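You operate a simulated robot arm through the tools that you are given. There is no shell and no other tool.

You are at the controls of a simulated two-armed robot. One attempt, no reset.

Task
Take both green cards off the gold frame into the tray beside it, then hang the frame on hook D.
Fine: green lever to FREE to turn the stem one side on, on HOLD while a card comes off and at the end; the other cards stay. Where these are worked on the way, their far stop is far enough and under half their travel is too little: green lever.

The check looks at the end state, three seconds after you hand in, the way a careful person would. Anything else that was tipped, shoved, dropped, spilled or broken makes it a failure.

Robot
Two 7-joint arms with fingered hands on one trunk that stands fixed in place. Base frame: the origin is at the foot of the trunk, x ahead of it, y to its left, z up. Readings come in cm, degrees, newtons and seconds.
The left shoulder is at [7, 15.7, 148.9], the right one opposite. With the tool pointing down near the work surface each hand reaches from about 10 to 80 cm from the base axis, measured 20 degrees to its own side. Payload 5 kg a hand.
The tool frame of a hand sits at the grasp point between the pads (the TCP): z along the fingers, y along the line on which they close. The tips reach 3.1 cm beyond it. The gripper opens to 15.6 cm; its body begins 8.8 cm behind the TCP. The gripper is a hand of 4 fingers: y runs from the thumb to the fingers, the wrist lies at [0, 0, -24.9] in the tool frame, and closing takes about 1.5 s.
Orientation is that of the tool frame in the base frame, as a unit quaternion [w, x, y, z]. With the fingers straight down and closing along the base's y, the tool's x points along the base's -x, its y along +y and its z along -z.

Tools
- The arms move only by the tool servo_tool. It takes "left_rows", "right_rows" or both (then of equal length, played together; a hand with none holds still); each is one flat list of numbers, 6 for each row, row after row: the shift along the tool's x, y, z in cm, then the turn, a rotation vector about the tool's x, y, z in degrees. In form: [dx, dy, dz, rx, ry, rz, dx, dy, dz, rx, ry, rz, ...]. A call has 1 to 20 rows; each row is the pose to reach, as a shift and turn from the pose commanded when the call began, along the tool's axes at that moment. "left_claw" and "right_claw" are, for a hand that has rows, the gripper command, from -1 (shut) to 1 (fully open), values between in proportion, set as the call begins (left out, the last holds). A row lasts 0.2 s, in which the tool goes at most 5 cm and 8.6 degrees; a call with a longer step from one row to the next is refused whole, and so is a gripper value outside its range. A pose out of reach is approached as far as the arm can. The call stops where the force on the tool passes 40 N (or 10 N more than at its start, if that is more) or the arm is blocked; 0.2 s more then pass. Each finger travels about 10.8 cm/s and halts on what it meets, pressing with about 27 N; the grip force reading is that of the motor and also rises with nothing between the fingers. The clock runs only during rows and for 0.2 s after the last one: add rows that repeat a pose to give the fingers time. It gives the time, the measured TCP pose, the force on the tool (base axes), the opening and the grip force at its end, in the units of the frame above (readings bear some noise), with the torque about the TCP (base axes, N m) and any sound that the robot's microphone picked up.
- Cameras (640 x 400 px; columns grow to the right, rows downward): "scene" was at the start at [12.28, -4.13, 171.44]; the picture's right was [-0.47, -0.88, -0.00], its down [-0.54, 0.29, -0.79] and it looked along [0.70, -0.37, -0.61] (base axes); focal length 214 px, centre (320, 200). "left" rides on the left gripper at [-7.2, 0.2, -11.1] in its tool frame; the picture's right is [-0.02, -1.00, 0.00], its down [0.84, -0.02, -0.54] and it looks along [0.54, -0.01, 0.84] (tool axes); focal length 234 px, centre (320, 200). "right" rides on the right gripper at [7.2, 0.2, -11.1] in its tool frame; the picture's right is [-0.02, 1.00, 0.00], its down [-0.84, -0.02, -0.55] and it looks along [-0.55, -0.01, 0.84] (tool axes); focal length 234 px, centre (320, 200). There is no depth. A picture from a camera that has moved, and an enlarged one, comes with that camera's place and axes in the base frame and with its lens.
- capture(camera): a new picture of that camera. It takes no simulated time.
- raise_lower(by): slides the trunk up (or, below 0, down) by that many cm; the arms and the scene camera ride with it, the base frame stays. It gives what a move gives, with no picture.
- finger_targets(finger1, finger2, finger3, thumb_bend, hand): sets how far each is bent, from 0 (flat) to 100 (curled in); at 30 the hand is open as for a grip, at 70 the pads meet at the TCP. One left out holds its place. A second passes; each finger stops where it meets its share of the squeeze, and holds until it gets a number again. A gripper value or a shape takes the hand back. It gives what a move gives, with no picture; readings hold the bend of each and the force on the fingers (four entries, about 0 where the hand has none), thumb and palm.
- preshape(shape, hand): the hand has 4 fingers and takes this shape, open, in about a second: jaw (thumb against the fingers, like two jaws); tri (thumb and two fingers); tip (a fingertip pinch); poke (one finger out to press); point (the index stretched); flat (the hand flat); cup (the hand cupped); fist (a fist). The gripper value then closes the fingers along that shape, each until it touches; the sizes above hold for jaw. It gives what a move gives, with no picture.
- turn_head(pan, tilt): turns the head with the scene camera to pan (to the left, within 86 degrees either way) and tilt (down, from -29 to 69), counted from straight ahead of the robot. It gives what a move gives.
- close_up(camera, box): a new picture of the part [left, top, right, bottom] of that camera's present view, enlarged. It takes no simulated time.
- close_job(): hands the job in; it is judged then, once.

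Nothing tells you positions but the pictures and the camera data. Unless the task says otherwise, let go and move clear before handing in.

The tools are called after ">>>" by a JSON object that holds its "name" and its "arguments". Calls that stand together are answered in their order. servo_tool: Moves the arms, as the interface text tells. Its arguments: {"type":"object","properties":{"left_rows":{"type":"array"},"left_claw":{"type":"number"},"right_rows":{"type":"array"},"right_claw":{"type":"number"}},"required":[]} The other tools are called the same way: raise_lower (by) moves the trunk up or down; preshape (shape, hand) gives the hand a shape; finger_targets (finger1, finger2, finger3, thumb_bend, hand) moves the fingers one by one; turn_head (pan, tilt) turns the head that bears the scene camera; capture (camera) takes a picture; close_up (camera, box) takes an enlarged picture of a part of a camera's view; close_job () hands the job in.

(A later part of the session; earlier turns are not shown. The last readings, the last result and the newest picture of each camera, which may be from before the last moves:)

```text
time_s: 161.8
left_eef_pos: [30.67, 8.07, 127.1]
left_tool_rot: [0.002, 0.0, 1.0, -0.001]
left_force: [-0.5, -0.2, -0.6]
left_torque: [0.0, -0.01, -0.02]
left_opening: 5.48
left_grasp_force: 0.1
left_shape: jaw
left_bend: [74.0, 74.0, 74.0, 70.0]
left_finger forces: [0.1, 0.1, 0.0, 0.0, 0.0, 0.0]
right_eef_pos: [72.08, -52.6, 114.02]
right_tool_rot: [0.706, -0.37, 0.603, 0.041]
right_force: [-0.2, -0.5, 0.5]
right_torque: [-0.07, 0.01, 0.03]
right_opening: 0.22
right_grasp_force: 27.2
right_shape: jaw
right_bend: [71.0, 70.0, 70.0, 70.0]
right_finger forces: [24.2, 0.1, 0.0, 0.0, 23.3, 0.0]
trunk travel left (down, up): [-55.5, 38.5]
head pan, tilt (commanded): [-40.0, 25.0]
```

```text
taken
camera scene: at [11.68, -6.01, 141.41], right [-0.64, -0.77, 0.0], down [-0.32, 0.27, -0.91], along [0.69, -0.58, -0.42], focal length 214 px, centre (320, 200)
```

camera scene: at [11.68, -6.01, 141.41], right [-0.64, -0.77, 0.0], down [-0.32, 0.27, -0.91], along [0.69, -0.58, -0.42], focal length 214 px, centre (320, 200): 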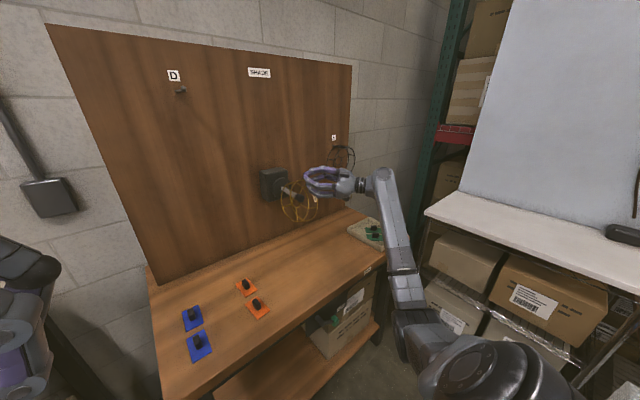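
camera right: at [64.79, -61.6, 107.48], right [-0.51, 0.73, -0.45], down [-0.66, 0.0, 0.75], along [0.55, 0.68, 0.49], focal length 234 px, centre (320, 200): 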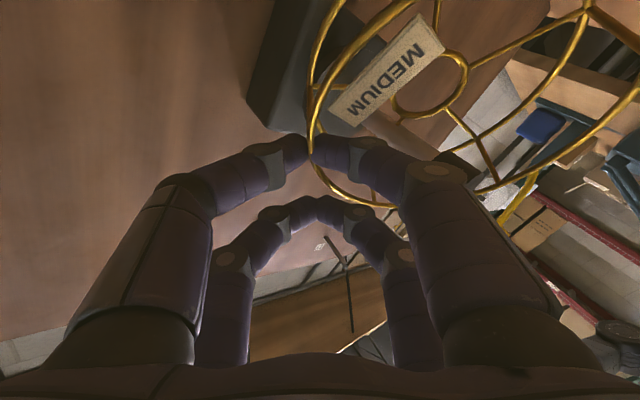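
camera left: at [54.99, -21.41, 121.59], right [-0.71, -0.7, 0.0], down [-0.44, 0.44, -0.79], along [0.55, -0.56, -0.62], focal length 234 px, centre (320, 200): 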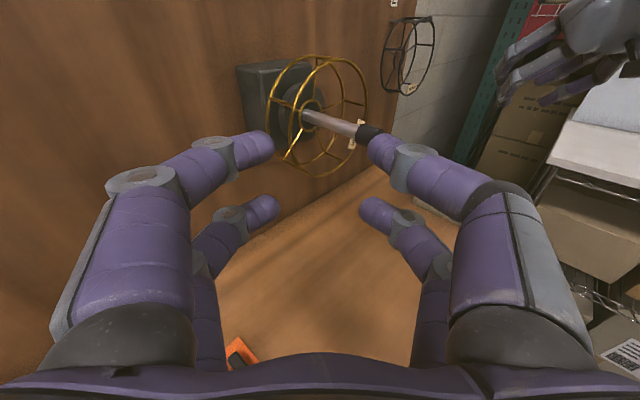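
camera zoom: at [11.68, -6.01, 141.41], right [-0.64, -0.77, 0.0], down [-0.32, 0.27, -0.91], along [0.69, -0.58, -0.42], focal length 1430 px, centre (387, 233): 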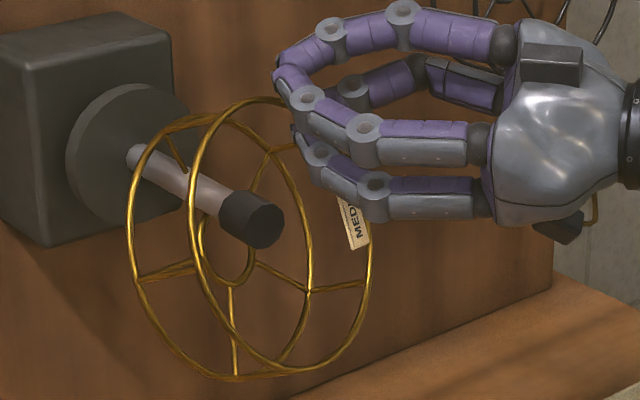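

The frame came free early and rotated in the one-pair grip; the stem may still pass through it. I want a second viewpoint, so I'll bring the left wrist camera to the spot it used before.

>>> {"name": "servo_tool", "arguments": {"left_rows": [-3, -0.6, -1, 0, -7, 0, -6, -1.2, -2, 0, -14, 0, -9, -1.8, -3, 0, -21, 0, -12, -2.4, -4, 0, -28, 0, -15, -3.0, -5, 0, -35, 0, -18, -3.7, -6, 0, -42, 0, -18, -3.7, -6, 0, -42, 0]}}

>>> {"name": "servo_tool", "arguments": {"left_rows": [-0.39, -2.62, 1.99, 3.09, -4.63, 1.89, -0.79, -5.24, 3.99, 6.17, -9.26, 3.77, -1.18, -7.86, 5.98, 9.26, -13.89, 5.66, -1.58, -10.49, 7.97, 12.34, -18.5, 7.54, -1.97, -13.1, 9.96, 15.43, -23.14, 9.43, -2.37, -15.73, 11.96, 18.5, -27.77, 11.3, -2.76, -18.35, 13.95, 21.6, -32.4, 13.2, -2.76, -18.35, 13.95, 21.6, -32.4, 13.2]}}

>>> {"name": "capture", "arguments": {"camera": "left"}}

>>> {"name": "close_up", "arguments": {"camera": "left", "box": [340, 60, 520, 190]}}

```text
time_s: 163.4
left_eef_pos: [48.65, 4.46, 133.22]
left_tool_rot: [0.362, 0.0, 0.932, -0.001]
left_force: [0.0, -0.7, 0.7]
left_torque: [-0.01, -0.03, 0.0]
left_opening: 5.45
left_grasp_force: 0.2
left_shape: jaw
left_bend: [74.0, 74.0, 74.0, 70.0]
left_finger forces: [0.1, 0.1, 0.0, 0.0, 0.1, 0.1]
right_eef_pos: [72.05, -52.56, 113.97]
right_tool_rot: [0.706, -0.369, 0.603, 0.041]
right_force: [0.2, -0.4, -0.2]
right_torque: [-0.06, 0.01, -0.02]
right_opening: 0.23
right_grasp_force: 26.7
right_shape: jaw
right_bend: [71.0, 70.0, 70.0, 70.0]
right_finger forces: [24.2, 0.1, 0.0, 0.1, 23.2, 0.0]
trunk travel left (down, up): [-55.5, 38.5]
head pan, tilt (commanded): [-40.0, 25.0]
```

```text
time_s: 165.2
left_eef_pos: [59.8, -13.78, 124.55]
left_tool_rot: [0.596, 0.172, 0.773, -0.133]
left_force: [0.7, -0.4, -0.2]
left_torque: [0.02, 0.02, 0.0]
left_opening: 5.48
left_grasp_force: 0.1
left_shape: jaw
left_bend: [74.0, 74.0, 74.0, 70.0]
left_finger forces: [0.0, 0.0, 0.0, 0.0, 0.1, 0.0]
right_eef_pos: [72.02, -52.6, 114.03]
right_tool_rot: [0.706, -0.369, 0.603, 0.042]
right_force: [-0.3, -0.6, 0.4]
right_torque: [-0.06, 0.03, 0.03]
right_opening: 0.19
right_grasp_force: 27.0
right_shape: jaw
right_bend: [71.0, 70.0, 70.0, 70.0]
right_finger forces: [24.2, 0.0, 0.0, 0.0, 23.1, 0.0]
trunk travel left (down, up): [-55.5, 38.5]
head pan, tilt (commanded): [-40.0, 25.0]
```

```text
taken
camera left: at [51.98, -9.88, 134.48], right [-0.42, -0.91, 0.02], down [-0.68, 0.29, -0.67], along [0.6, -0.3, -0.74], focal length 234 px, centre (320, 200)
```

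left: 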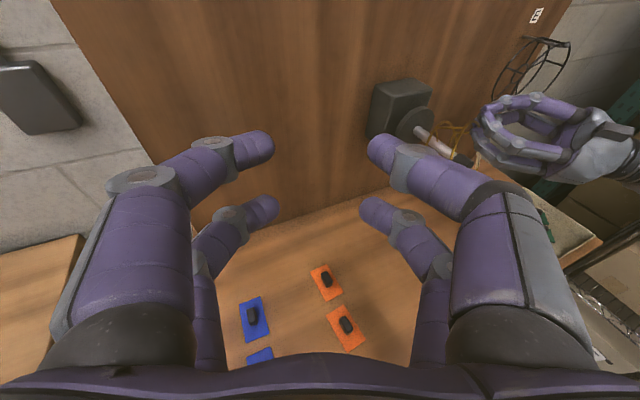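

```text
3.08 times, centred on (430, 125) of left
camera zoom: at [51.98, -9.88, 134.48], right [-0.42, -0.91, 0.02], down [-0.68, 0.29, -0.67], along [0.6, -0.3, -0.74], focal length 720 px, centre (-18, 431)
```

zoom: 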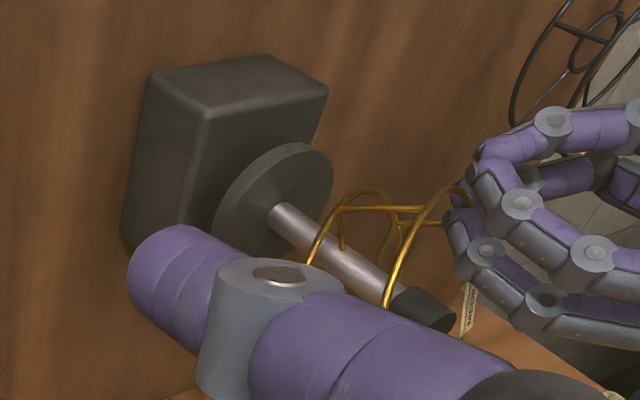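

>>> {"name": "close_up", "arguments": {"camera": "right", "box": [270, 0, 590, 220]}}

>>> {"name": "close_up", "arguments": {"camera": "scene", "box": [285, 170, 335, 225]}}

```text
1.82 times, centred on (430, 110) of right
camera zoom: at [64.78, -61.56, 107.5], right [-0.51, 0.73, -0.45], down [-0.66, 0.0, 0.75], along [0.55, 0.68, 0.49], focal length 426 px, centre (120, 364)
```

zoom: 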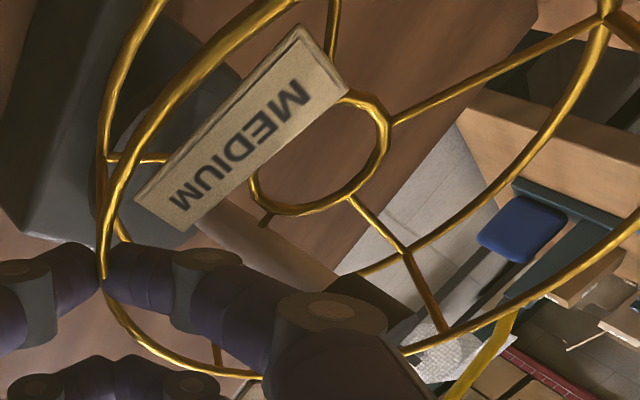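

```text
7.27 times, centred on (310, 198) of scene
camera zoom: at [11.65, -5.97, 141.41], right [-0.64, -0.77, 0.0], down [-0.32, 0.27, -0.91], along [0.69, -0.58, -0.42], focal length 1560 px, centre (393, 218)
```

zoom: 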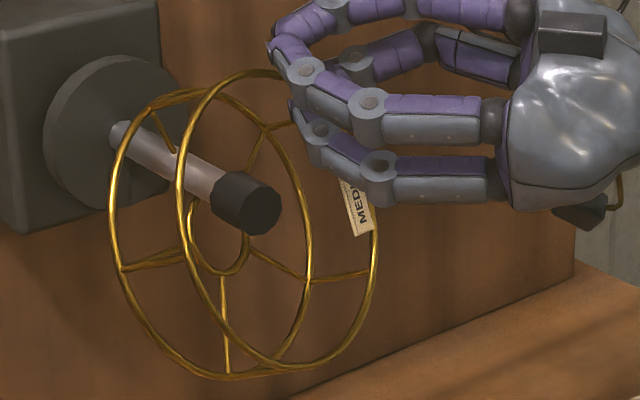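

Triangulating both views: the frame hangs from one pinch at its upper right, tilted about 20°, with the stem passing through its outer ring area beside the hub. Pulling it straight back along the stem should clear it. I'll first retract the left arm so the way to hook D is free.

>>> {"name": "servo_tool", "arguments": {"left_rows": [-0.45, 1.76, -2.89, -3.09, 4.63, -1.89, -0.9, 3.51, -5.77, -6.17, 9.26, -3.77, -1.35, 5.27, -8.66, -9.26, 13.89, -5.66, -1.81, 7.02, -11.54, -12.34, 18.5, -7.54, -2.26, 8.78, -14.43, -15.43, 23.14, -9.43, -2.71, 10.53, -17.31, -18.5, 27.77, -11.3, -3.16, 12.29, -20.2, -21.6, 32.4, -13.2, -3.16, 12.29, -20.2, -21.6, 32.4, -13.2]}}

>>> {"name": "servo_tool", "arguments": {"left_rows": [2.9, 0.6, -1.16, 0, 7, 0, 5.8, 1.2, -2.32, 0, 14, 0, 8.7, 1.8, -3.48, 0, 21, 0, 11.6, 2.4, -4.65, 0, 28, 0, 14.5, 3.0, -5.8, 0, 35, 0, 17.4, 3.65, -6.97, 0, 42, 0, 17.4, 3.65, -6.97, 0, 42, 0]}}

>>> {"name": "servo_tool", "arguments": {"right_rows": [-0.13, 0.25, -0.41, 0, 0, 0, -0.27, 0.51, -0.82, 0, 0, 0, -0.4, 0.76, -1.23, 0, 0, 0, -0.54, 1.01, -1.64, 0, 0, 0, -0.67, 1.26, -2.05, 0, 0, 0, -0.81, 1.52, -2.46, 0, 0, 0]}}

>>> {"name": "close_up", "arguments": {"camera": "scene", "box": [265, 150, 345, 230]}}

>>> {"name": "capture", "arguments": {"camera": "right"}}

```text
time_s: 167.0
left_eef_pos: [48.88, 5.01, 132.82]
left_tool_rot: [0.359, 0.0, 0.933, -0.001]
left_force: [-0.7, 0.1, -0.6]
left_torque: [0.02, 0.02, 0.01]
left_opening: 5.46
left_grasp_force: 0.0
left_shape: jaw
left_bend: [74.0, 74.0, 74.0, 70.0]
left_finger forces: [0.1, 0.0, 0.0, 0.0, 0.0, 0.0]
right_eef_pos: [72.15, -52.59, 113.87]
right_tool_rot: [0.706, -0.37, 0.603, 0.044]
right_force: [-0.4, 0.7, 0.2]
right_torque: [-0.09, 0.02, 0.03]
right_opening: 0.24
right_grasp_force: 26.7
right_shape: jaw
right_bend: [71.0, 70.0, 70.0, 70.0]
right_finger forces: [24.3, 0.0, 0.0, 0.0, 23.2, 0.0]
trunk travel left (down, up): [-55.5, 38.5]
head pan, tilt (commanded): [-40.0, 25.0]
```

```text
time_s: 168.6
left_eef_pos: [30.83, 8.7, 126.61]
left_tool_rot: [0.0, 0.0, 1.0, 0.0]
left_force: [0.4, -0.1, 0.1]
left_torque: [-0.04, -0.01, 0.02]
left_opening: 5.47
left_grasp_force: 0.0
left_shape: jaw
left_bend: [74.0, 74.0, 74.0, 70.0]
left_finger forces: [0.0, 0.0, 0.1, 0.1, 0.0, 0.1]
right_eef_pos: [72.16, -52.57, 113.87]
right_tool_rot: [0.706, -0.369, 0.603, 0.042]
right_force: [-0.4, 0.2, 0.4]
right_torque: [-0.08, 0.0, -0.03]
right_opening: 0.19
right_grasp_force: 26.8
right_shape: jaw
right_bend: [71.0, 70.0, 70.0, 70.0]
right_finger forces: [24.2, 0.1, 0.0, 0.1, 23.2, 0.0]
trunk travel left (down, up): [-55.5, 38.5]
head pan, tilt (commanded): [-40.0, 25.0]
```

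```text
time_s: 170.0
left_eef_pos: [30.8, 8.84, 126.71]
left_tool_rot: [0.002, 0.001, 1.0, -0.001]
left_force: [0.8, -0.8, 0.5]
left_torque: [0.02, -0.04, -0.02]
left_opening: 5.46
left_grasp_force: 0.1
left_shape: jaw
left_bend: [74.0, 74.0, 74.0, 70.0]
left_finger forces: [0.0, 0.0, 0.0, 0.0, 0.1, 0.0]
right_eef_pos: [69.17, -52.38, 114.01]
right_tool_rot: [0.706, -0.369, 0.603, 0.043]
right_force: [0.5, -0.3, -0.2]
right_torque: [-0.06, 0.02, 0.0]
right_opening: 0.21
right_grasp_force: 26.9
right_shape: jaw
right_bend: [71.0, 70.0, 70.0, 70.0]
right_finger forces: [24.2, 0.0, 0.1, 0.0, 23.3, 0.1]
trunk travel left (down, up): [-55.5, 38.5]
head pan, tilt (commanded): [-40.0, 25.0]
```

```text
5.00 times, centred on (305, 190) of scene
camera zoom: at [11.7, -6.0, 141.4], right [-0.64, -0.77, 0.0], down [-0.32, 0.27, -0.91], along [0.69, -0.58, -0.42], focal length 1072 px, centre (395, 250)
```

zoom: 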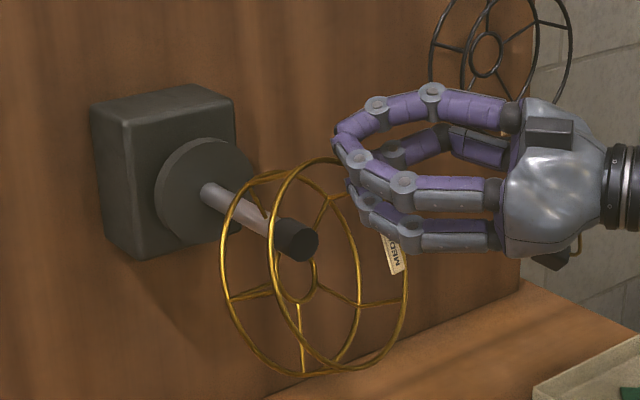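

```text
taken
camera right: at [61.81, -61.4, 107.58], right [-0.51, 0.73, -0.45], down [-0.66, 0.0, 0.75], along [0.55, 0.68, 0.49], focal length 234 px, centre (320, 200)
```

right: 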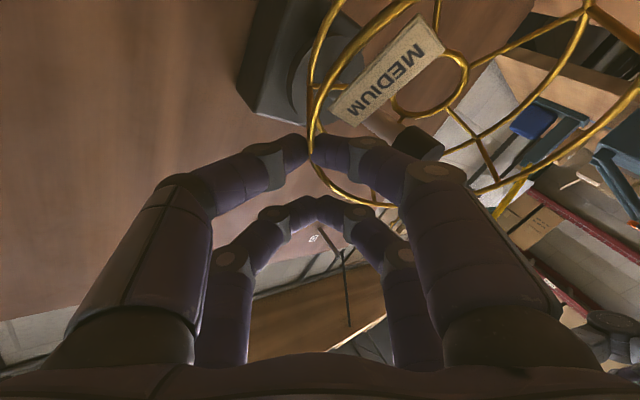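

The frame moves rigidly with the hand, sliding along the stem without force. I'll pull another 7 cm to clear the cap completely.

>>> {"name": "servo_tool", "arguments": {"right_rows": [-0.2, 0.38, -0.62, 0, 0, 0, -0.4, 0.76, -1.23, 0, 0, 0, -0.6, 1.14, -1.85, 0, 0, 0, -0.81, 1.52, -2.46, 0, 0, 0, -1.01, 1.9, -3.08, 0, 0, 0, -1.21, 2.28, -3.69, 0, 0, 0, -1.41, 2.65, -4.31, 0, 0, 0, -1.62, 3.03, -4.92, 0, 0, 0, -1.88, 3.54, -5.74, 0, 0, 0]}}

>>> {"name": "close_up", "arguments": {"camera": "scene", "box": [265, 150, 365, 240]}}

>>> {"name": "capture", "arguments": {"camera": "right"}}

```text
time_s: 172.0
left_eef_pos: [30.75, 8.8, 126.64]
left_tool_rot: [0.002, 0.001, 1.0, -0.001]
left_force: [-0.4, 0.2, -0.2]
left_torque: [0.02, 0.01, -0.03]
left_opening: 5.46
left_grasp_force: 0.1
left_shape: jaw
left_bend: [74.0, 74.0, 74.0, 70.0]
left_finger forces: [0.1, 0.1, 0.0, 0.1, 0.1, 0.0]
right_eef_pos: [62.01, -52.42, 114.01]
right_tool_rot: [0.706, -0.369, 0.603, 0.043]
right_force: [0.5, -0.3, 0.6]
right_torque: [-0.1, 0.02, 0.01]
right_opening: 0.23
right_grasp_force: 26.7
right_shape: jaw
right_bend: [71.0, 70.0, 70.0, 70.0]
right_finger forces: [24.3, 0.1, 0.0, 0.1, 23.1, 0.1]
trunk travel left (down, up): [-55.5, 38.5]
head pan, tilt (commanded): [-40.0, 25.0]
```

```text
4.44 times, centred on (315, 195) of scene
camera zoom: at [11.68, -6.0, 141.41], right [-0.64, -0.77, 0.0], down [-0.32, 0.27, -0.91], along [0.69, -0.58, -0.42], focal length 953 px, centre (342, 222)
```

zoom: 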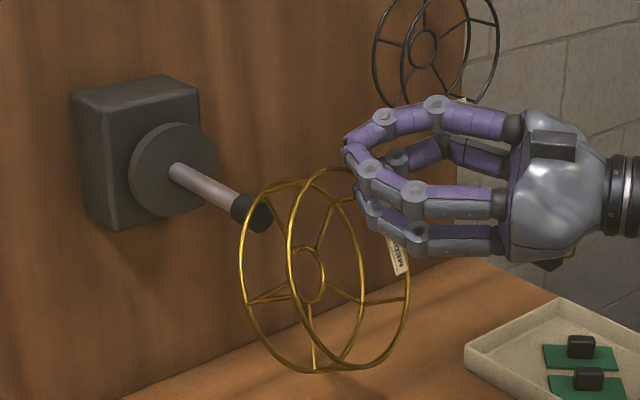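

```text
taken
camera right: at [54.81, -61.45, 107.42], right [-0.51, 0.73, -0.45], down [-0.66, 0.0, 0.75], along [0.55, 0.68, 0.49], focal length 234 px, centre (320, 200)
```

right: 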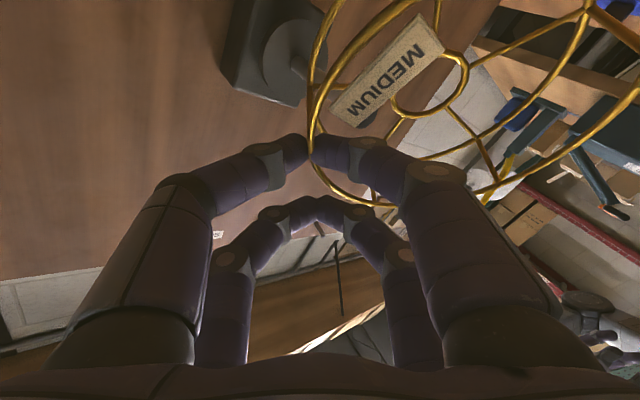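

The frame is off the stem. I'll back off a bit more for safety, then measure its attitude precisely.

>>> {"name": "servo_tool", "arguments": {"right_rows": [-0.27, 0.51, -0.82, 0, 0, 0, -0.54, 1.01, -1.64, 0, 0, 0, -0.81, 1.52, -2.46, 0, 0, 0]}}

>>> {"name": "close_up", "arguments": {"camera": "scene", "box": [285, 165, 355, 245]}}

>>> {"name": "close_up", "arguments": {"camera": "right", "box": [290, 0, 640, 220]}}

```text
time_s: 172.8
left_eef_pos: [30.9, 8.73, 126.55]
left_tool_rot: [0.002, 0.001, 1.0, -0.001]
left_force: [0.8, -0.7, -0.1]
left_torque: [0.04, 0.01, 0.02]
left_opening: 5.46
left_grasp_force: 0.1
left_shape: jaw
left_bend: [74.0, 74.0, 74.0, 70.0]
left_finger forces: [0.1, 0.0, 0.1, 0.1, 0.0, 0.0]
right_eef_pos: [58.96, -52.33, 113.93]
right_tool_rot: [0.705, -0.369, 0.603, 0.043]
right_force: [0.0, -0.2, -0.1]
right_torque: [-0.09, 0.01, 0.0]
right_opening: 0.22
right_grasp_force: 27.0
right_shape: jaw
right_bend: [71.0, 70.0, 70.0, 70.0]
right_finger forces: [24.2, 0.0, 0.0, 0.1, 23.2, 0.0]
trunk travel left (down, up): [-55.5, 38.5]
head pan, tilt (commanded): [-40.0, 25.0]
```

```text
5.00 times, centred on (320, 205) of scene
camera zoom: at [11.7, -6.0, 141.41], right [-0.64, -0.77, 0.0], down [-0.32, 0.27, -0.91], along [0.69, -0.58, -0.42], focal length 1072 px, centre (320, 175)
```

zoom: 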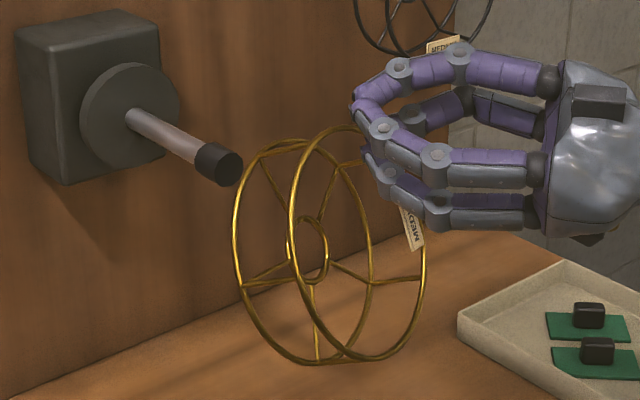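

```text
1.82 times, centred on (465, 110) of right
camera zoom: at [51.73, -61.44, 107.42], right [-0.51, 0.73, -0.45], down [-0.66, 0.0, 0.75], along [0.55, 0.68, 0.49], focal length 426 px, centre (56, 364)
```

zoom: 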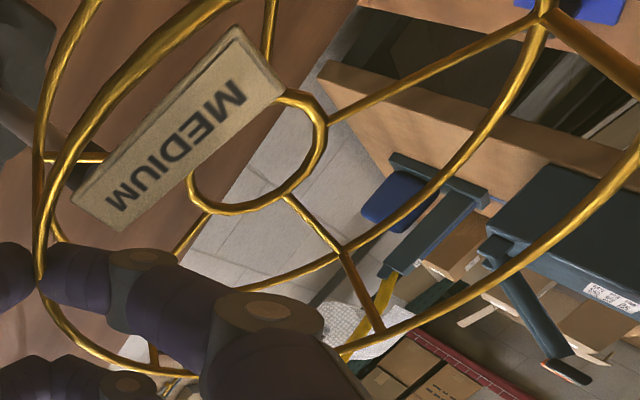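

The frame hangs steadily like a pendulum: facing about 21° to the right, tilted up 22°, pinched at its upper right. My plan is to turn it about the vertical only, which keeps that balance, and put both rings over hook D in the open gap left of its top. First I raise it smoothly.

>>> {"name": "raise_lower", "arguments": {"by": 12}}

>>> {"name": "raise_lower", "arguments": {"by": 13}}

>>> {"name": "capture", "arguments": {"camera": "right"}}

>>> {"name": "capture", "arguments": {"camera": "scene"}}

```text
time_s: 174.3
left_eef_pos: [30.97, 8.86, 138.53]
left_tool_rot: [0.002, 0.001, 1.0, -0.001]
left_force: [0.0, 0.5, 0.1]
left_torque: [0.0, 0.01, 0.0]
left_opening: 5.47
left_grasp_force: 0.0
left_shape: jaw
left_bend: [74.0, 74.0, 74.0, 70.0]
left_finger forces: [0.0, 0.1, 0.0, 0.0, 0.1, 0.0]
right_eef_pos: [59.0, -52.36, 125.93]
right_tool_rot: [0.706, -0.37, 0.603, 0.043]
right_force: [-0.3, 0.3, -1.4]
right_torque: [-0.09, -0.02, 0.01]
right_opening: 0.2
right_grasp_force: 27.6
right_shape: jaw
right_bend: [71.0, 70.0, 70.0, 70.0]
right_finger forces: [24.1, 0.0, 0.0, 0.0, 23.0, 0.0]
trunk travel left (down, up): [-67.5, 26.5]
head pan, tilt (commanded): [-40.0, 25.0]
```

```text
time_s: 175.9
left_eef_pos: [30.88, 8.66, 151.69]
left_tool_rot: [0.001, 0.001, 1.0, -0.001]
left_force: [-0.2, 0.3, 0.6]
left_torque: [0.03, 0.01, 0.01]
left_opening: 5.48
left_grasp_force: 0.1
left_shape: jaw
left_bend: [74.0, 74.0, 74.0, 70.0]
left_finger forces: [0.1, 0.1, 0.1, 0.1, 0.0, 0.0]
right_eef_pos: [58.95, -52.51, 138.92]
right_tool_rot: [0.706, -0.369, 0.603, 0.043]
right_force: [0.8, -0.7, -1.6]
right_torque: [-0.07, 0.02, 0.0]
right_opening: 0.2
right_grasp_force: 27.1
right_shape: jaw
right_bend: [71.0, 70.0, 70.0, 70.0]
right_finger forces: [24.1, 0.0, 0.0, 0.1, 23.0, 0.0]
trunk travel left (down, up): [-80.5, 13.5]
head pan, tilt (commanded): [-40.0, 25.0]
```

```text
taken
camera right: at [51.77, -61.45, 132.4], right [-0.51, 0.73, -0.45], down [-0.66, 0.0, 0.75], along [0.55, 0.68, 0.49], focal length 234 px, centre (320, 200)
```

right: 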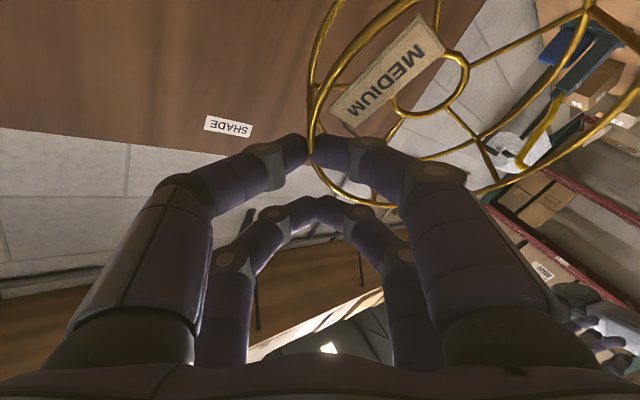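

```text
taken
camera scene: at [11.74, -6.0, 166.4], right [-0.64, -0.77, 0.0], down [-0.32, 0.27, -0.91], along [0.69, -0.58, -0.42], focal length 214 px, centre (320, 200)
```

scene: 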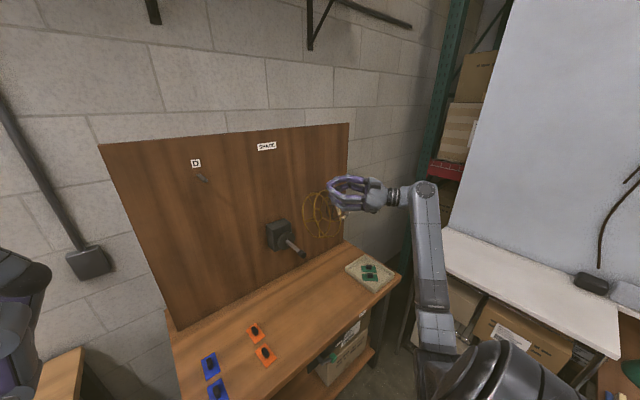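

The frame stays steady in the grip. I'll move slowly up and left, turning it about the vertical to face the board squarely.

>>> {"name": "servo_tool", "arguments": {"right_rows": [-0.98, 0.21, 1.17, 1.52, 0.81, 0, -1.95, 0.43, 2.33, 3.05, 1.63, 0, -2.93, 0.64, 3.5, 4.57, 2.44, 0, -3.91, 0.86, 4.66, 6.09, 3.26, 0, -4.88, 1.07, 5.83, 7.61, 4.07, 0, -5.86, 1.29, 6.99, 9.14, 4.89, 0, -6.84, 1.5, 8.16, 10.66, 5.7, 0, -7.81, 1.71, 9.32, 12.18, 6.51, 0, -8.79, 1.93, 10.49, 13.7, 7.33, 0, -9.77, 2.14, 11.65, 15.23, 8.14, 0, -10.74, 2.36, 12.82, 16.75, 8.96, 0, -11.72, 2.57, 13.98, 18.27, 9.77, 0, -11.72, 2.57, 13.98, 18.27, 9.77, 0]}}

>>> {"name": "turn_head", "arguments": {"pan": -20, "tilt": 15}}

>>> {"name": "capture", "arguments": {"camera": "scene"}}

>>> {"name": "capture", "arguments": {"camera": "right"}}

```text
time_s: 178.7
left_eef_pos: [30.98, 8.83, 151.62]
left_tool_rot: [0.001, 0.0, 1.0, -0.001]
left_force: [0.0, -0.2, -0.4]
left_torque: [-0.03, 0.0, 0.03]
left_opening: 5.47
left_grasp_force: 0.1
left_shape: jaw
left_bend: [74.0, 74.0, 74.0, 70.0]
left_finger forces: [0.0, 0.0, 0.1, 0.1, 0.0, 0.0]
right_eef_pos: [65.99, -38.14, 147.86]
right_tool_rot: [0.702, -0.255, 0.66, -0.085]
right_force: [1.6, 0.2, -2.1]
right_torque: [-0.04, 0.01, -0.01]
right_opening: 0.19
right_grasp_force: 26.9
right_shape: jaw
right_bend: [71.0, 70.0, 70.0, 70.0]
right_finger forces: [24.1, 0.0, 0.0, 0.0, 23.1, 0.0]
trunk travel left (down, up): [-80.5, 13.5]
head pan, tilt (commanded): [-40.0, 25.0]
```

```text
time_s: 179.5
left_eef_pos: [30.93, 8.58, 151.53]
left_tool_rot: [0.002, 0.0, 1.0, -0.001]
left_force: [0.3, -0.1, 1.0]
left_torque: [0.03, -0.01, -0.03]
left_opening: 5.45
left_grasp_force: 0.0
left_shape: jaw
left_bend: [74.0, 74.0, 74.0, 70.0]
left_finger forces: [0.0, 0.0, 0.0, 0.0, 0.0, 0.0]
right_eef_pos: [66.07, -38.24, 147.99]
right_tool_rot: [0.702, -0.255, 0.66, -0.086]
right_force: [1.2, -0.2, -2.2]
right_torque: [-0.07, 0.04, -0.02]
right_opening: 0.18
right_grasp_force: 27.0
right_shape: jaw
right_bend: [71.0, 70.0, 70.0, 70.0]
right_finger forces: [24.1, 0.0, 0.0, 0.1, 23.1, 0.1]
trunk travel left (down, up): [-80.5, 13.5]
head pan, tilt (commanded): [-20.0, 15.0]
```

```text
taken
camera scene: at [13.44, -3.28, 168.02], right [-0.34, -0.94, 0.0], down [-0.24, 0.09, -0.97], along [0.91, -0.33, -0.26], focal length 214 px, centre (320, 200)
```

scene: 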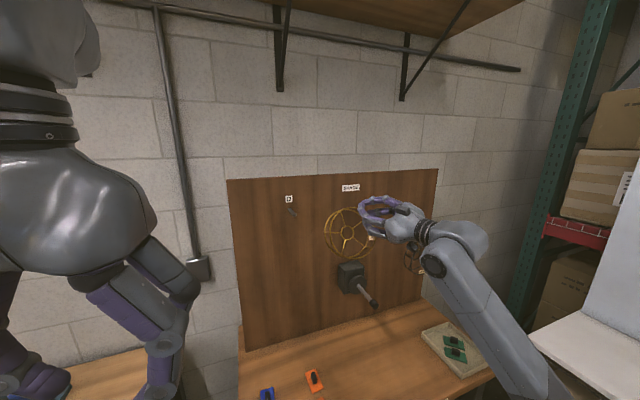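

```text
taken
camera right: at [55.99, -44.06, 141.44], right [-0.22, 0.87, -0.45], down [-0.62, 0.23, 0.75], along [0.75, 0.44, 0.49], focal length 234 px, centre (320, 200)
```

right: 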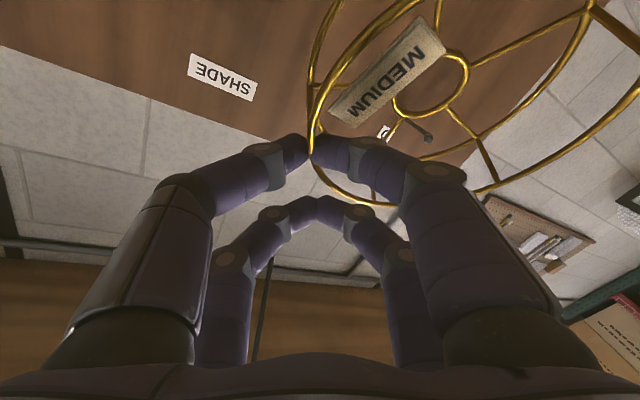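

The frame now faces the board, and hook D is visible through it from the wrist camera. I'll zoom in on both views to confirm the geometry.

>>> {"name": "close_up", "arguments": {"camera": "scene", "box": [270, 170, 430, 280]}}

>>> {"name": "close_up", "arguments": {"camera": "right", "box": [290, 0, 640, 220]}}

```text
3.64 times, centred on (350, 225) of scene
camera zoom: at [13.44, -3.28, 168.02], right [-0.34, -0.94, 0.0], down [-0.24, 0.09, -0.97], along [0.91, -0.33, -0.26], focal length 780 px, centre (211, 109)
```

zoom: 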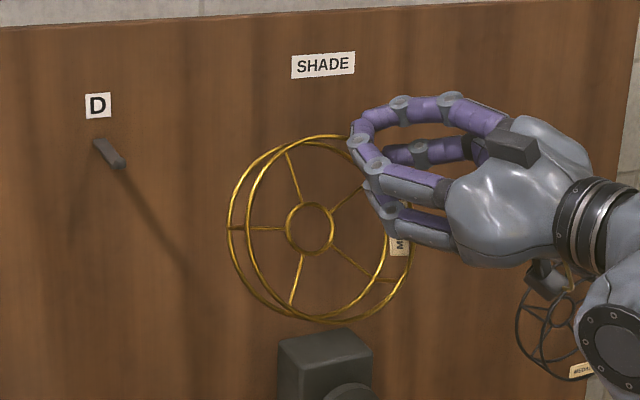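

```text
1.82 times, centred on (465, 110) of right
camera zoom: at [55.99, -44.06, 141.44], right [-0.22, 0.87, -0.45], down [-0.62, 0.23, 0.75], along [0.75, 0.44, 0.49], focal length 426 px, centre (56, 364)
```

zoom: 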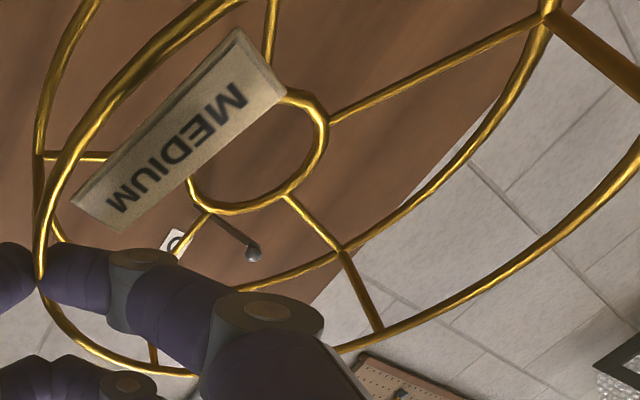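

My frame model matches the picture to a few pixels, and the gap between the spokes at −12° and −85° is where hook D should enter. I'll move to just in front of the hook.

>>> {"name": "servo_tool", "arguments": {"right_rows": [-0.48, 0.79, 1.05, 0, 0, 0, -0.95, 1.59, 2.09, 0, 0, 0, -1.43, 2.38, 3.14, 0, 0, 0, -1.9, 3.17, 4.18, 0, 0, 0, -2.38, 3.96, 5.23, 0, 0, 0, -2.85, 4.76, 6.27, 0, 0, 0, -3.33, 5.55, 7.32, 0, 0, 0, -3.8, 6.34, 8.36, 0, 0, 0, -3.8, 6.34, 8.36, 0, 0, 0]}}

>>> {"name": "close_up", "arguments": {"camera": "scene", "box": [270, 170, 400, 260]}}

>>> {"name": "close_up", "arguments": {"camera": "right", "box": [290, 0, 640, 220]}}

```text
time_s: 181.5
left_eef_pos: [30.74, 8.73, 151.57]
left_tool_rot: [0.002, 0.001, 1.0, -0.001]
left_force: [-0.5, -0.2, -0.1]
left_torque: [0.01, 0.02, 0.02]
left_opening: 5.47
left_grasp_force: 0.0
left_shape: jaw
left_bend: [74.0, 74.0, 74.0, 70.0]
left_finger forces: [0.0, 0.0, 0.0, 0.0, 0.1, 0.1]
right_eef_pos: [72.51, -28.87, 148.51]
right_tool_rot: [0.702, -0.256, 0.66, -0.084]
right_force: [0.4, 0.6, -1.8]
right_torque: [-0.04, 0.03, 0.03]
right_opening: 0.21
right_grasp_force: 26.8
right_shape: jaw
right_bend: [71.0, 70.0, 70.0, 70.0]
right_finger forces: [24.3, 0.0, 0.0, 0.0, 23.2, 0.1]
trunk travel left (down, up): [-80.5, 13.5]
head pan, tilt (commanded): [-20.0, 15.0]
```

```text
4.44 times, centred on (335, 215) of scene
camera zoom: at [13.43, -3.28, 168.03], right [-0.34, -0.94, 0.0], down [-0.24, 0.09, -0.97], along [0.91, -0.33, -0.26], focal length 953 px, centre (253, 133)
```

zoom: 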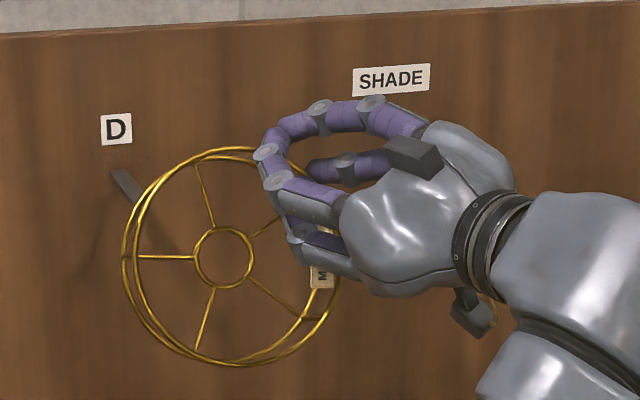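

```text
1.82 times, centred on (465, 110) of right
camera zoom: at [62.45, -34.77, 141.97], right [-0.22, 0.87, -0.45], down [-0.62, 0.23, 0.75], along [0.75, 0.44, 0.49], focal length 426 px, centre (56, 364)
```

zoom: 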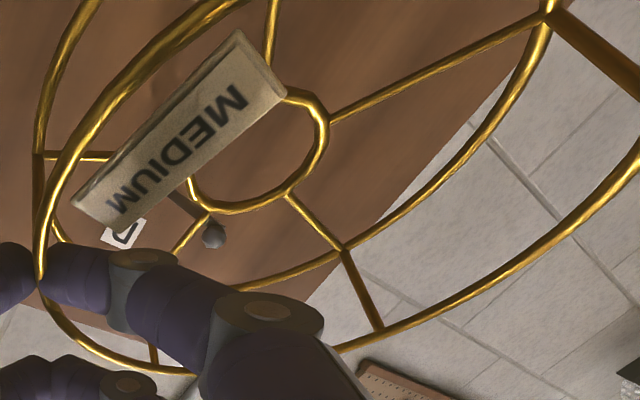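

The hook passes between the two spokes, about 0.6 cm inside the back ring. I'll push in slowly over the ball and check halfway.

>>> {"name": "servo_tool", "arguments": {"right_rows": [0.09, -0.17, 0.78, 0, 0, 0, 0.18, -0.35, 1.55, 0, 0, 0, 0.27, -0.52, 2.33, 0, 0, 0, 0.36, -0.69, 3.1, 0, 0, 0, 0.46, -0.86, 3.88, 0, 0, 0, 0.55, -1.04, 4.66, 0, 0, 0, 0.55, -1.04, 4.66, 0, 0, 0]}}

>>> {"name": "close_up", "arguments": {"camera": "scene", "box": [270, 170, 400, 260]}}

>>> {"name": "close_up", "arguments": {"camera": "right", "box": [290, 0, 640, 220]}}

```text
time_s: 183.1
left_eef_pos: [30.82, 8.78, 151.66]
left_tool_rot: [0.002, 0.0, 1.0, -0.001]
left_force: [0.6, -0.3, 0.8]
left_torque: [-0.01, 0.01, 0.01]
left_opening: 5.48
left_grasp_force: 0.1
left_shape: jaw
left_bend: [74.0, 74.0, 74.0, 70.0]
left_finger forces: [0.0, 0.0, 0.0, 0.1, 0.0, 0.0]
right_eef_pos: [77.14, -28.88, 148.4]
right_tool_rot: [0.701, -0.255, 0.66, -0.085]
right_force: [0.0, 0.3, -1.6]
right_torque: [-0.11, 0.04, -0.01]
right_opening: 0.21
right_grasp_force: 27.5
right_shape: jaw
right_bend: [71.0, 70.0, 70.0, 70.0]
right_finger forces: [24.3, 0.0, 0.0, 0.0, 23.1, 0.1]
trunk travel left (down, up): [-80.5, 13.5]
head pan, tilt (commanded): [-20.0, 15.0]
```

```text
4.44 times, centred on (335, 215) of scene
camera zoom: at [13.45, -3.26, 168.03], right [-0.34, -0.94, 0.0], down [-0.24, 0.09, -0.97], along [0.91, -0.33, -0.26], focal length 953 px, centre (253, 133)
```

zoom: 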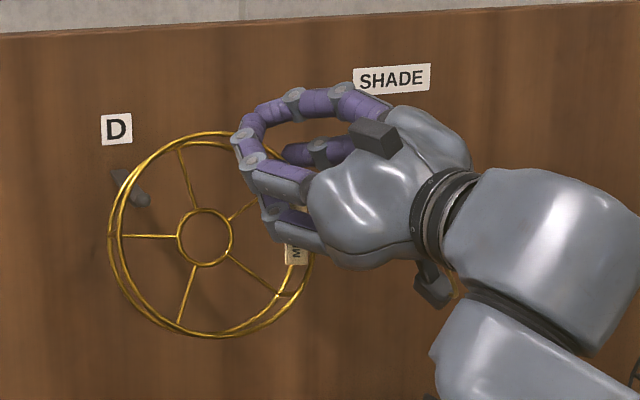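

```text
1.82 times, centred on (465, 110) of right
camera zoom: at [67.13, -34.7, 141.9], right [-0.22, 0.87, -0.45], down [-0.62, 0.23, 0.75], along [0.75, 0.44, 0.49], focal length 426 px, centre (56, 364)
```

zoom: 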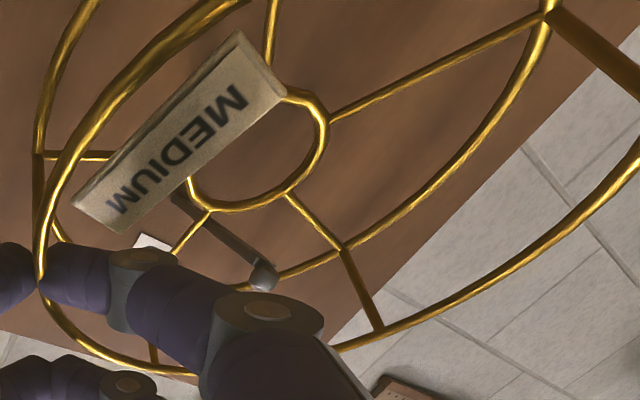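

>>> {"name": "close_up", "arguments": {"camera": "scene", "box": [288, 190, 338, 240]}}

>>> {"name": "close_up", "arguments": {"camera": "right", "box": [380, 90, 500, 180]}}

```text
8.00 times, centred on (313, 215) of scene
camera zoom: at [13.45, -3.26, 168.03], right [-0.34, -0.94, 0.0], down [-0.24, 0.09, -0.97], along [0.91, -0.33, -0.26], focal length 1716 px, centre (376, 80)
```

zoom: 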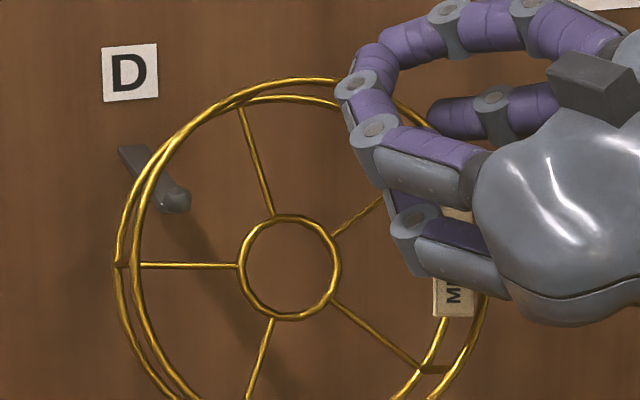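

```text
4.44 times, centred on (440, 135) of right
camera zoom: at [67.13, -34.7, 141.9], right [-0.22, 0.87, -0.45], down [-0.62, 0.23, 0.75], along [0.75, 0.44, 0.49], focal length 1041 px, centre (-213, 489)
```

zoom: 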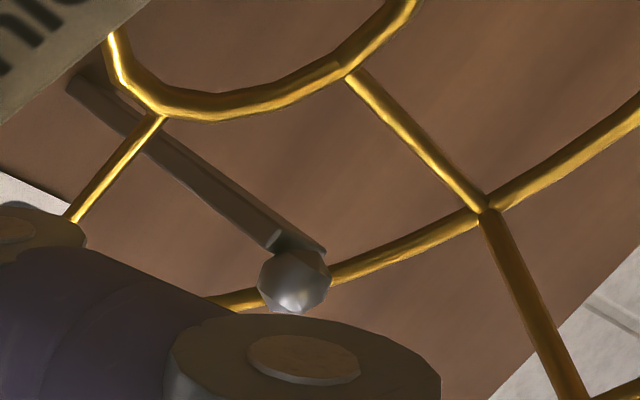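

The ball is inside the back ring as computed. I'll continue the last 4.7 cm so both rings are over the hook.

>>> {"name": "servo_tool", "arguments": {"right_rows": [0.09, -0.17, 0.78, 0, 0, 0, 0.18, -0.35, 1.55, 0, 0, 0, 0.27, -0.52, 2.33, 0, 0, 0, 0.36, -0.69, 3.1, 0, 0, 0, 0.46, -0.86, 3.88, 0, 0, 0, 0.55, -1.04, 4.66, 0, 0, 0, 0.55, -1.04, 4.66, 0, 0, 0]}}

>>> {"name": "close_up", "arguments": {"camera": "scene", "box": [278, 180, 348, 250]}}

>>> {"name": "close_up", "arguments": {"camera": "right", "box": [290, 0, 640, 220]}}

```text
time_s: 184.7
left_eef_pos: [30.93, 8.87, 151.57]
left_tool_rot: [0.002, 0.001, 1.0, -0.001]
left_force: [-0.4, -0.3, 0.0]
left_torque: [-0.03, 0.02, -0.01]
left_opening: 5.46
left_grasp_force: 0.2
left_shape: jaw
left_bend: [74.0, 74.0, 74.0, 70.0]
left_finger forces: [0.0, 0.0, 0.0, 0.1, 0.0, 0.0]
right_eef_pos: [81.92, -28.71, 148.36]
right_tool_rot: [0.702, -0.255, 0.66, -0.086]
right_force: [-0.5, 0.2, -1.3]
right_torque: [-0.09, -0.01, -0.01]
right_opening: 0.23
right_grasp_force: 26.7
right_shape: jaw
right_bend: [71.0, 70.0, 70.0, 70.0]
right_finger forces: [24.2, 0.2, 0.0, 0.0, 23.2, 0.0]
trunk travel left (down, up): [-80.5, 13.5]
head pan, tilt (commanded): [-20.0, 15.0]
```

```text
5.71 times, centred on (313, 215) of scene
camera zoom: at [13.45, -3.26, 168.03], right [-0.34, -0.94, 0.0], down [-0.24, 0.09, -0.97], along [0.91, -0.33, -0.26], focal length 1226 px, centre (360, 114)
```

zoom: 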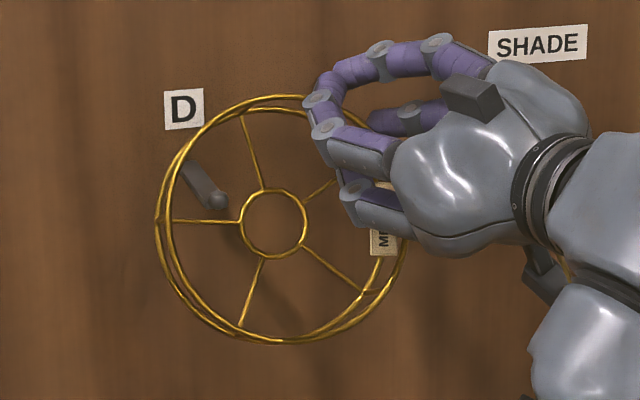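

```text
1.82 times, centred on (465, 110) of right
camera zoom: at [71.93, -34.56, 141.88], right [-0.22, 0.87, -0.45], down [-0.62, 0.23, 0.75], along [0.75, 0.44, 0.49], focal length 426 px, centre (56, 364)
```

zoom: 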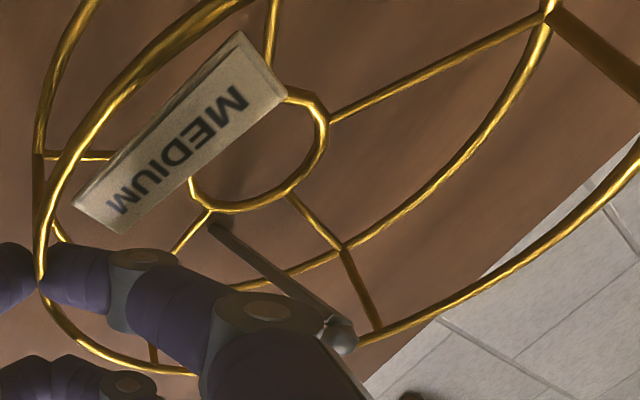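

Both rings are now over hook D with the ball in front of the front ring. I'll lower gently toward contact.

>>> {"name": "servo_tool", "arguments": {"right_rows": [0.37, 0.2, 0, 0, 0, 0, 0.75, 0.4, 0, 0, 0, 0, 1.12, 0.6, 0, 0, 0, 0, 1.5, 0.8, 0, 0, 0, 0, 1.5, 0.8, 0, 0, 0, 0]}}

>>> {"name": "close_up", "arguments": {"camera": "scene", "box": [278, 180, 348, 250]}}

>>> {"name": "close_up", "arguments": {"camera": "right", "box": [380, 90, 540, 210]}}

```text
time_s: 185.9
left_eef_pos: [30.86, 8.72, 151.55]
left_tool_rot: [0.002, 0.001, 1.0, -0.001]
left_force: [-0.3, -0.6, 0.8]
left_torque: [-0.02, -0.02, -0.01]
left_opening: 5.47
left_grasp_force: 0.0
left_shape: jaw
left_bend: [74.0, 74.0, 74.0, 70.0]
left_finger forces: [0.0, 0.0, 0.1, 0.0, 0.1, 0.0]
right_eef_pos: [81.87, -28.65, 146.54]
right_tool_rot: [0.702, -0.255, 0.66, -0.085]
right_force: [0.8, 0.4, -0.8]
right_torque: [0.0, 0.01, 0.04]
right_opening: 0.2
right_grasp_force: 27.2
right_shape: jaw
right_bend: [71.0, 70.0, 70.0, 70.0]
right_finger forces: [24.0, 0.1, 0.0, 0.1, 22.7, 0.1]
trunk travel left (down, up): [-80.5, 13.5]
head pan, tilt (commanded): [-20.0, 15.0]
```

```text
5.71 times, centred on (313, 215) of scene
camera zoom: at [13.46, -3.22, 168.03], right [-0.34, -0.94, 0.0], down [-0.24, 0.09, -0.97], along [0.91, -0.33, -0.26], focal length 1226 px, centre (360, 114)
```

zoom: 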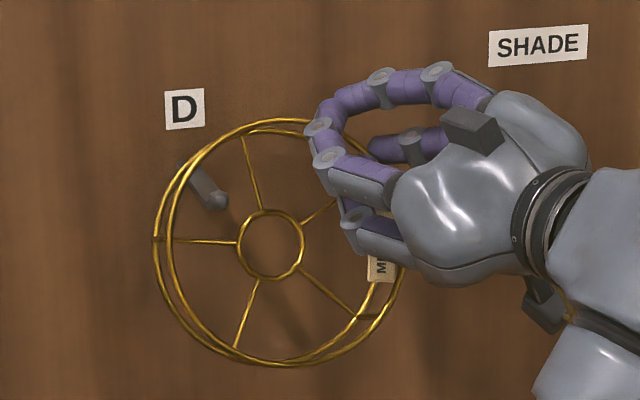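

```text
3.33 times, centred on (460, 150) of right
camera zoom: at [71.99, -34.6, 140.12], right [-0.22, 0.87, -0.45], down [-0.62, 0.23, 0.75], along [0.75, 0.44, 0.49], focal length 781 px, centre (-147, 367)
```

zoom: 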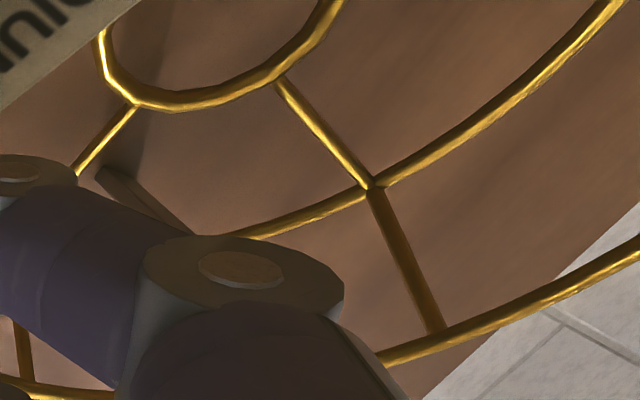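

The weight has transferred: the back ring touches the hook. I'll now roll the frame clockwise about the hook so its centre swings beneath, in two stages, watching forces.

>>> {"name": "servo_tool", "arguments": {"right_rows": [0.67, 0.19, -0.04, 0.456, -0.863, 3.88, 1.33, 0.42, -0.06, 0.912, -1.726, 7.76, 1.97, 0.7, -0.08, 1.368, -2.59, 11.64, 2.59, 1.02, -0.08, 1.824, -3.45, 15.53, 3.18, 1.38, -0.07, 2.28, -4.32, 19.4, 3.18, 1.38, -0.07, 2.28, -4.32, 19.4]}}

>>> {"name": "close_up", "arguments": {"camera": "scene", "box": [278, 180, 348, 250]}}

>>> {"name": "capture", "arguments": {"camera": "right"}}

```text
time_s: 187.3
left_eef_pos: [30.91, 8.74, 151.67]
left_tool_rot: [0.001, 0.001, 1.0, -0.001]
left_force: [-0.7, 0.1, -1.3]
left_torque: [-0.01, -0.01, -0.05]
left_opening: 5.49
left_grasp_force: 0.1
left_shape: jaw
left_bend: [74.0, 74.0, 74.0, 70.0]
left_finger forces: [0.0, 0.0, 0.0, 0.0, 0.0, 0.1]
right_eef_pos: [81.82, -29.18, 143.19]
right_tool_rot: [0.735, -0.129, 0.665, 0.031]
right_force: [-0.3, 0.6, -1.5]
right_torque: [-0.1, -0.01, 0.03]
right_opening: 0.2
right_grasp_force: 27.2
right_shape: jaw
right_bend: [71.0, 70.0, 70.0, 70.0]
right_finger forces: [24.5, 0.0, 0.0, 0.0, 23.5, 0.1]
trunk travel left (down, up): [-80.5, 13.5]
head pan, tilt (commanded): [-20.0, 15.0]
```

```text
5.71 times, centred on (313, 215) of scene
camera zoom: at [13.44, -3.25, 168.03], right [-0.34, -0.94, 0.0], down [-0.24, 0.09, -0.97], along [0.91, -0.33, -0.26], focal length 1226 px, centre (360, 114)
```

zoom: 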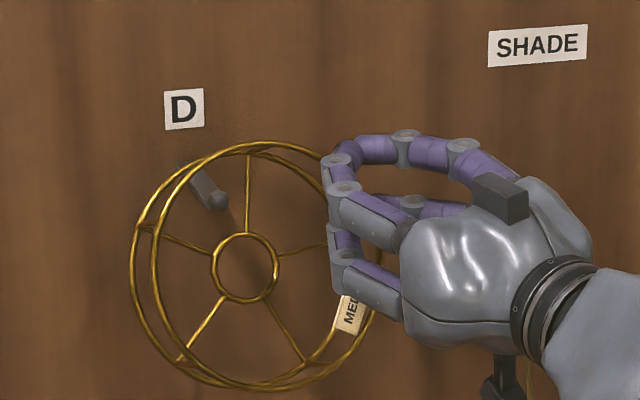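

```text
taken
camera right: at [71.91, -32.41, 135.14], right [-0.22, 0.97, -0.12], down [-0.62, -0.04, 0.78], along [0.75, 0.25, 0.61], focal length 234 px, centre (320, 200)
```

right: 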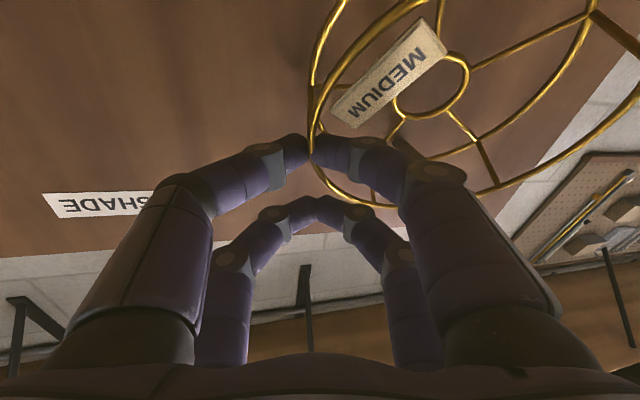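

>>> {"name": "servo_tool", "arguments": {"right_rows": [0.69, 0.18, -0.04, 0.45, -0.87, 3.88, 1.36, 0.41, -0.07, 0.91, -1.74, 7.76, 2.02, 0.69, -0.08, 1.36, -2.61, 11.64, 2.65, 1.01, -0.09, 1.82, -3.48, 15.5, 3.27, 1.37, -0.08, 2.27, -4.34, 19.4, 3.27, 1.37, -0.08, 2.27, -4.34, 19.4]}}

>>> {"name": "close_up", "arguments": {"camera": "scene", "box": [278, 180, 348, 250]}}

>>> {"name": "capture", "arguments": {"camera": "right"}}

```text
time_s: 188.7
left_eef_pos: [30.88, 8.79, 151.55]
left_tool_rot: [0.002, 0.0, 1.0, -0.001]
left_force: [-0.5, -0.2, -0.1]
left_torque: [0.0, -0.04, 0.01]
left_opening: 5.46
left_grasp_force: 0.0
left_shape: jaw
left_bend: [74.0, 74.0, 74.0, 70.0]
left_finger forces: [0.0, 0.1, 0.1, 0.0, 0.1, 0.0]
right_eef_pos: [81.83, -28.25, 139.71]
right_tool_rot: [0.746, 0.0, 0.649, 0.146]
right_force: [0.2, -0.2, -0.9]
right_torque: [-0.11, 0.03, -0.04]
right_opening: 0.23
right_grasp_force: 27.1
right_shape: jaw
right_bend: [71.0, 70.0, 70.0, 70.0]
right_finger forces: [24.4, 0.0, 0.0, 0.1, 24.0, 0.0]
trunk travel left (down, up): [-80.5, 13.5]
head pan, tilt (commanded): [-20.0, 15.0]
```

```text
5.71 times, centred on (313, 215) of scene
camera zoom: at [13.44, -3.28, 168.03], right [-0.34, -0.94, 0.0], down [-0.24, 0.09, -0.97], along [0.91, -0.33, -0.26], focal length 1226 px, centre (360, 114)
```

zoom: 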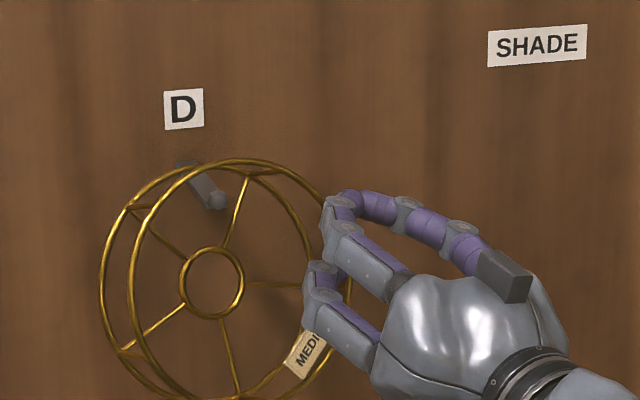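

```text
taken
camera right: at [71.79, -28.6, 131.01], right [-0.22, 0.95, 0.21], down [-0.62, -0.31, 0.72], along [0.75, 0.03, 0.66], focal length 234 px, centre (320, 200)
```

right: 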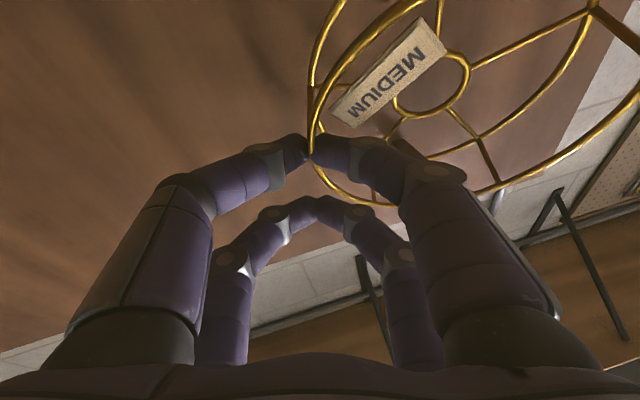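

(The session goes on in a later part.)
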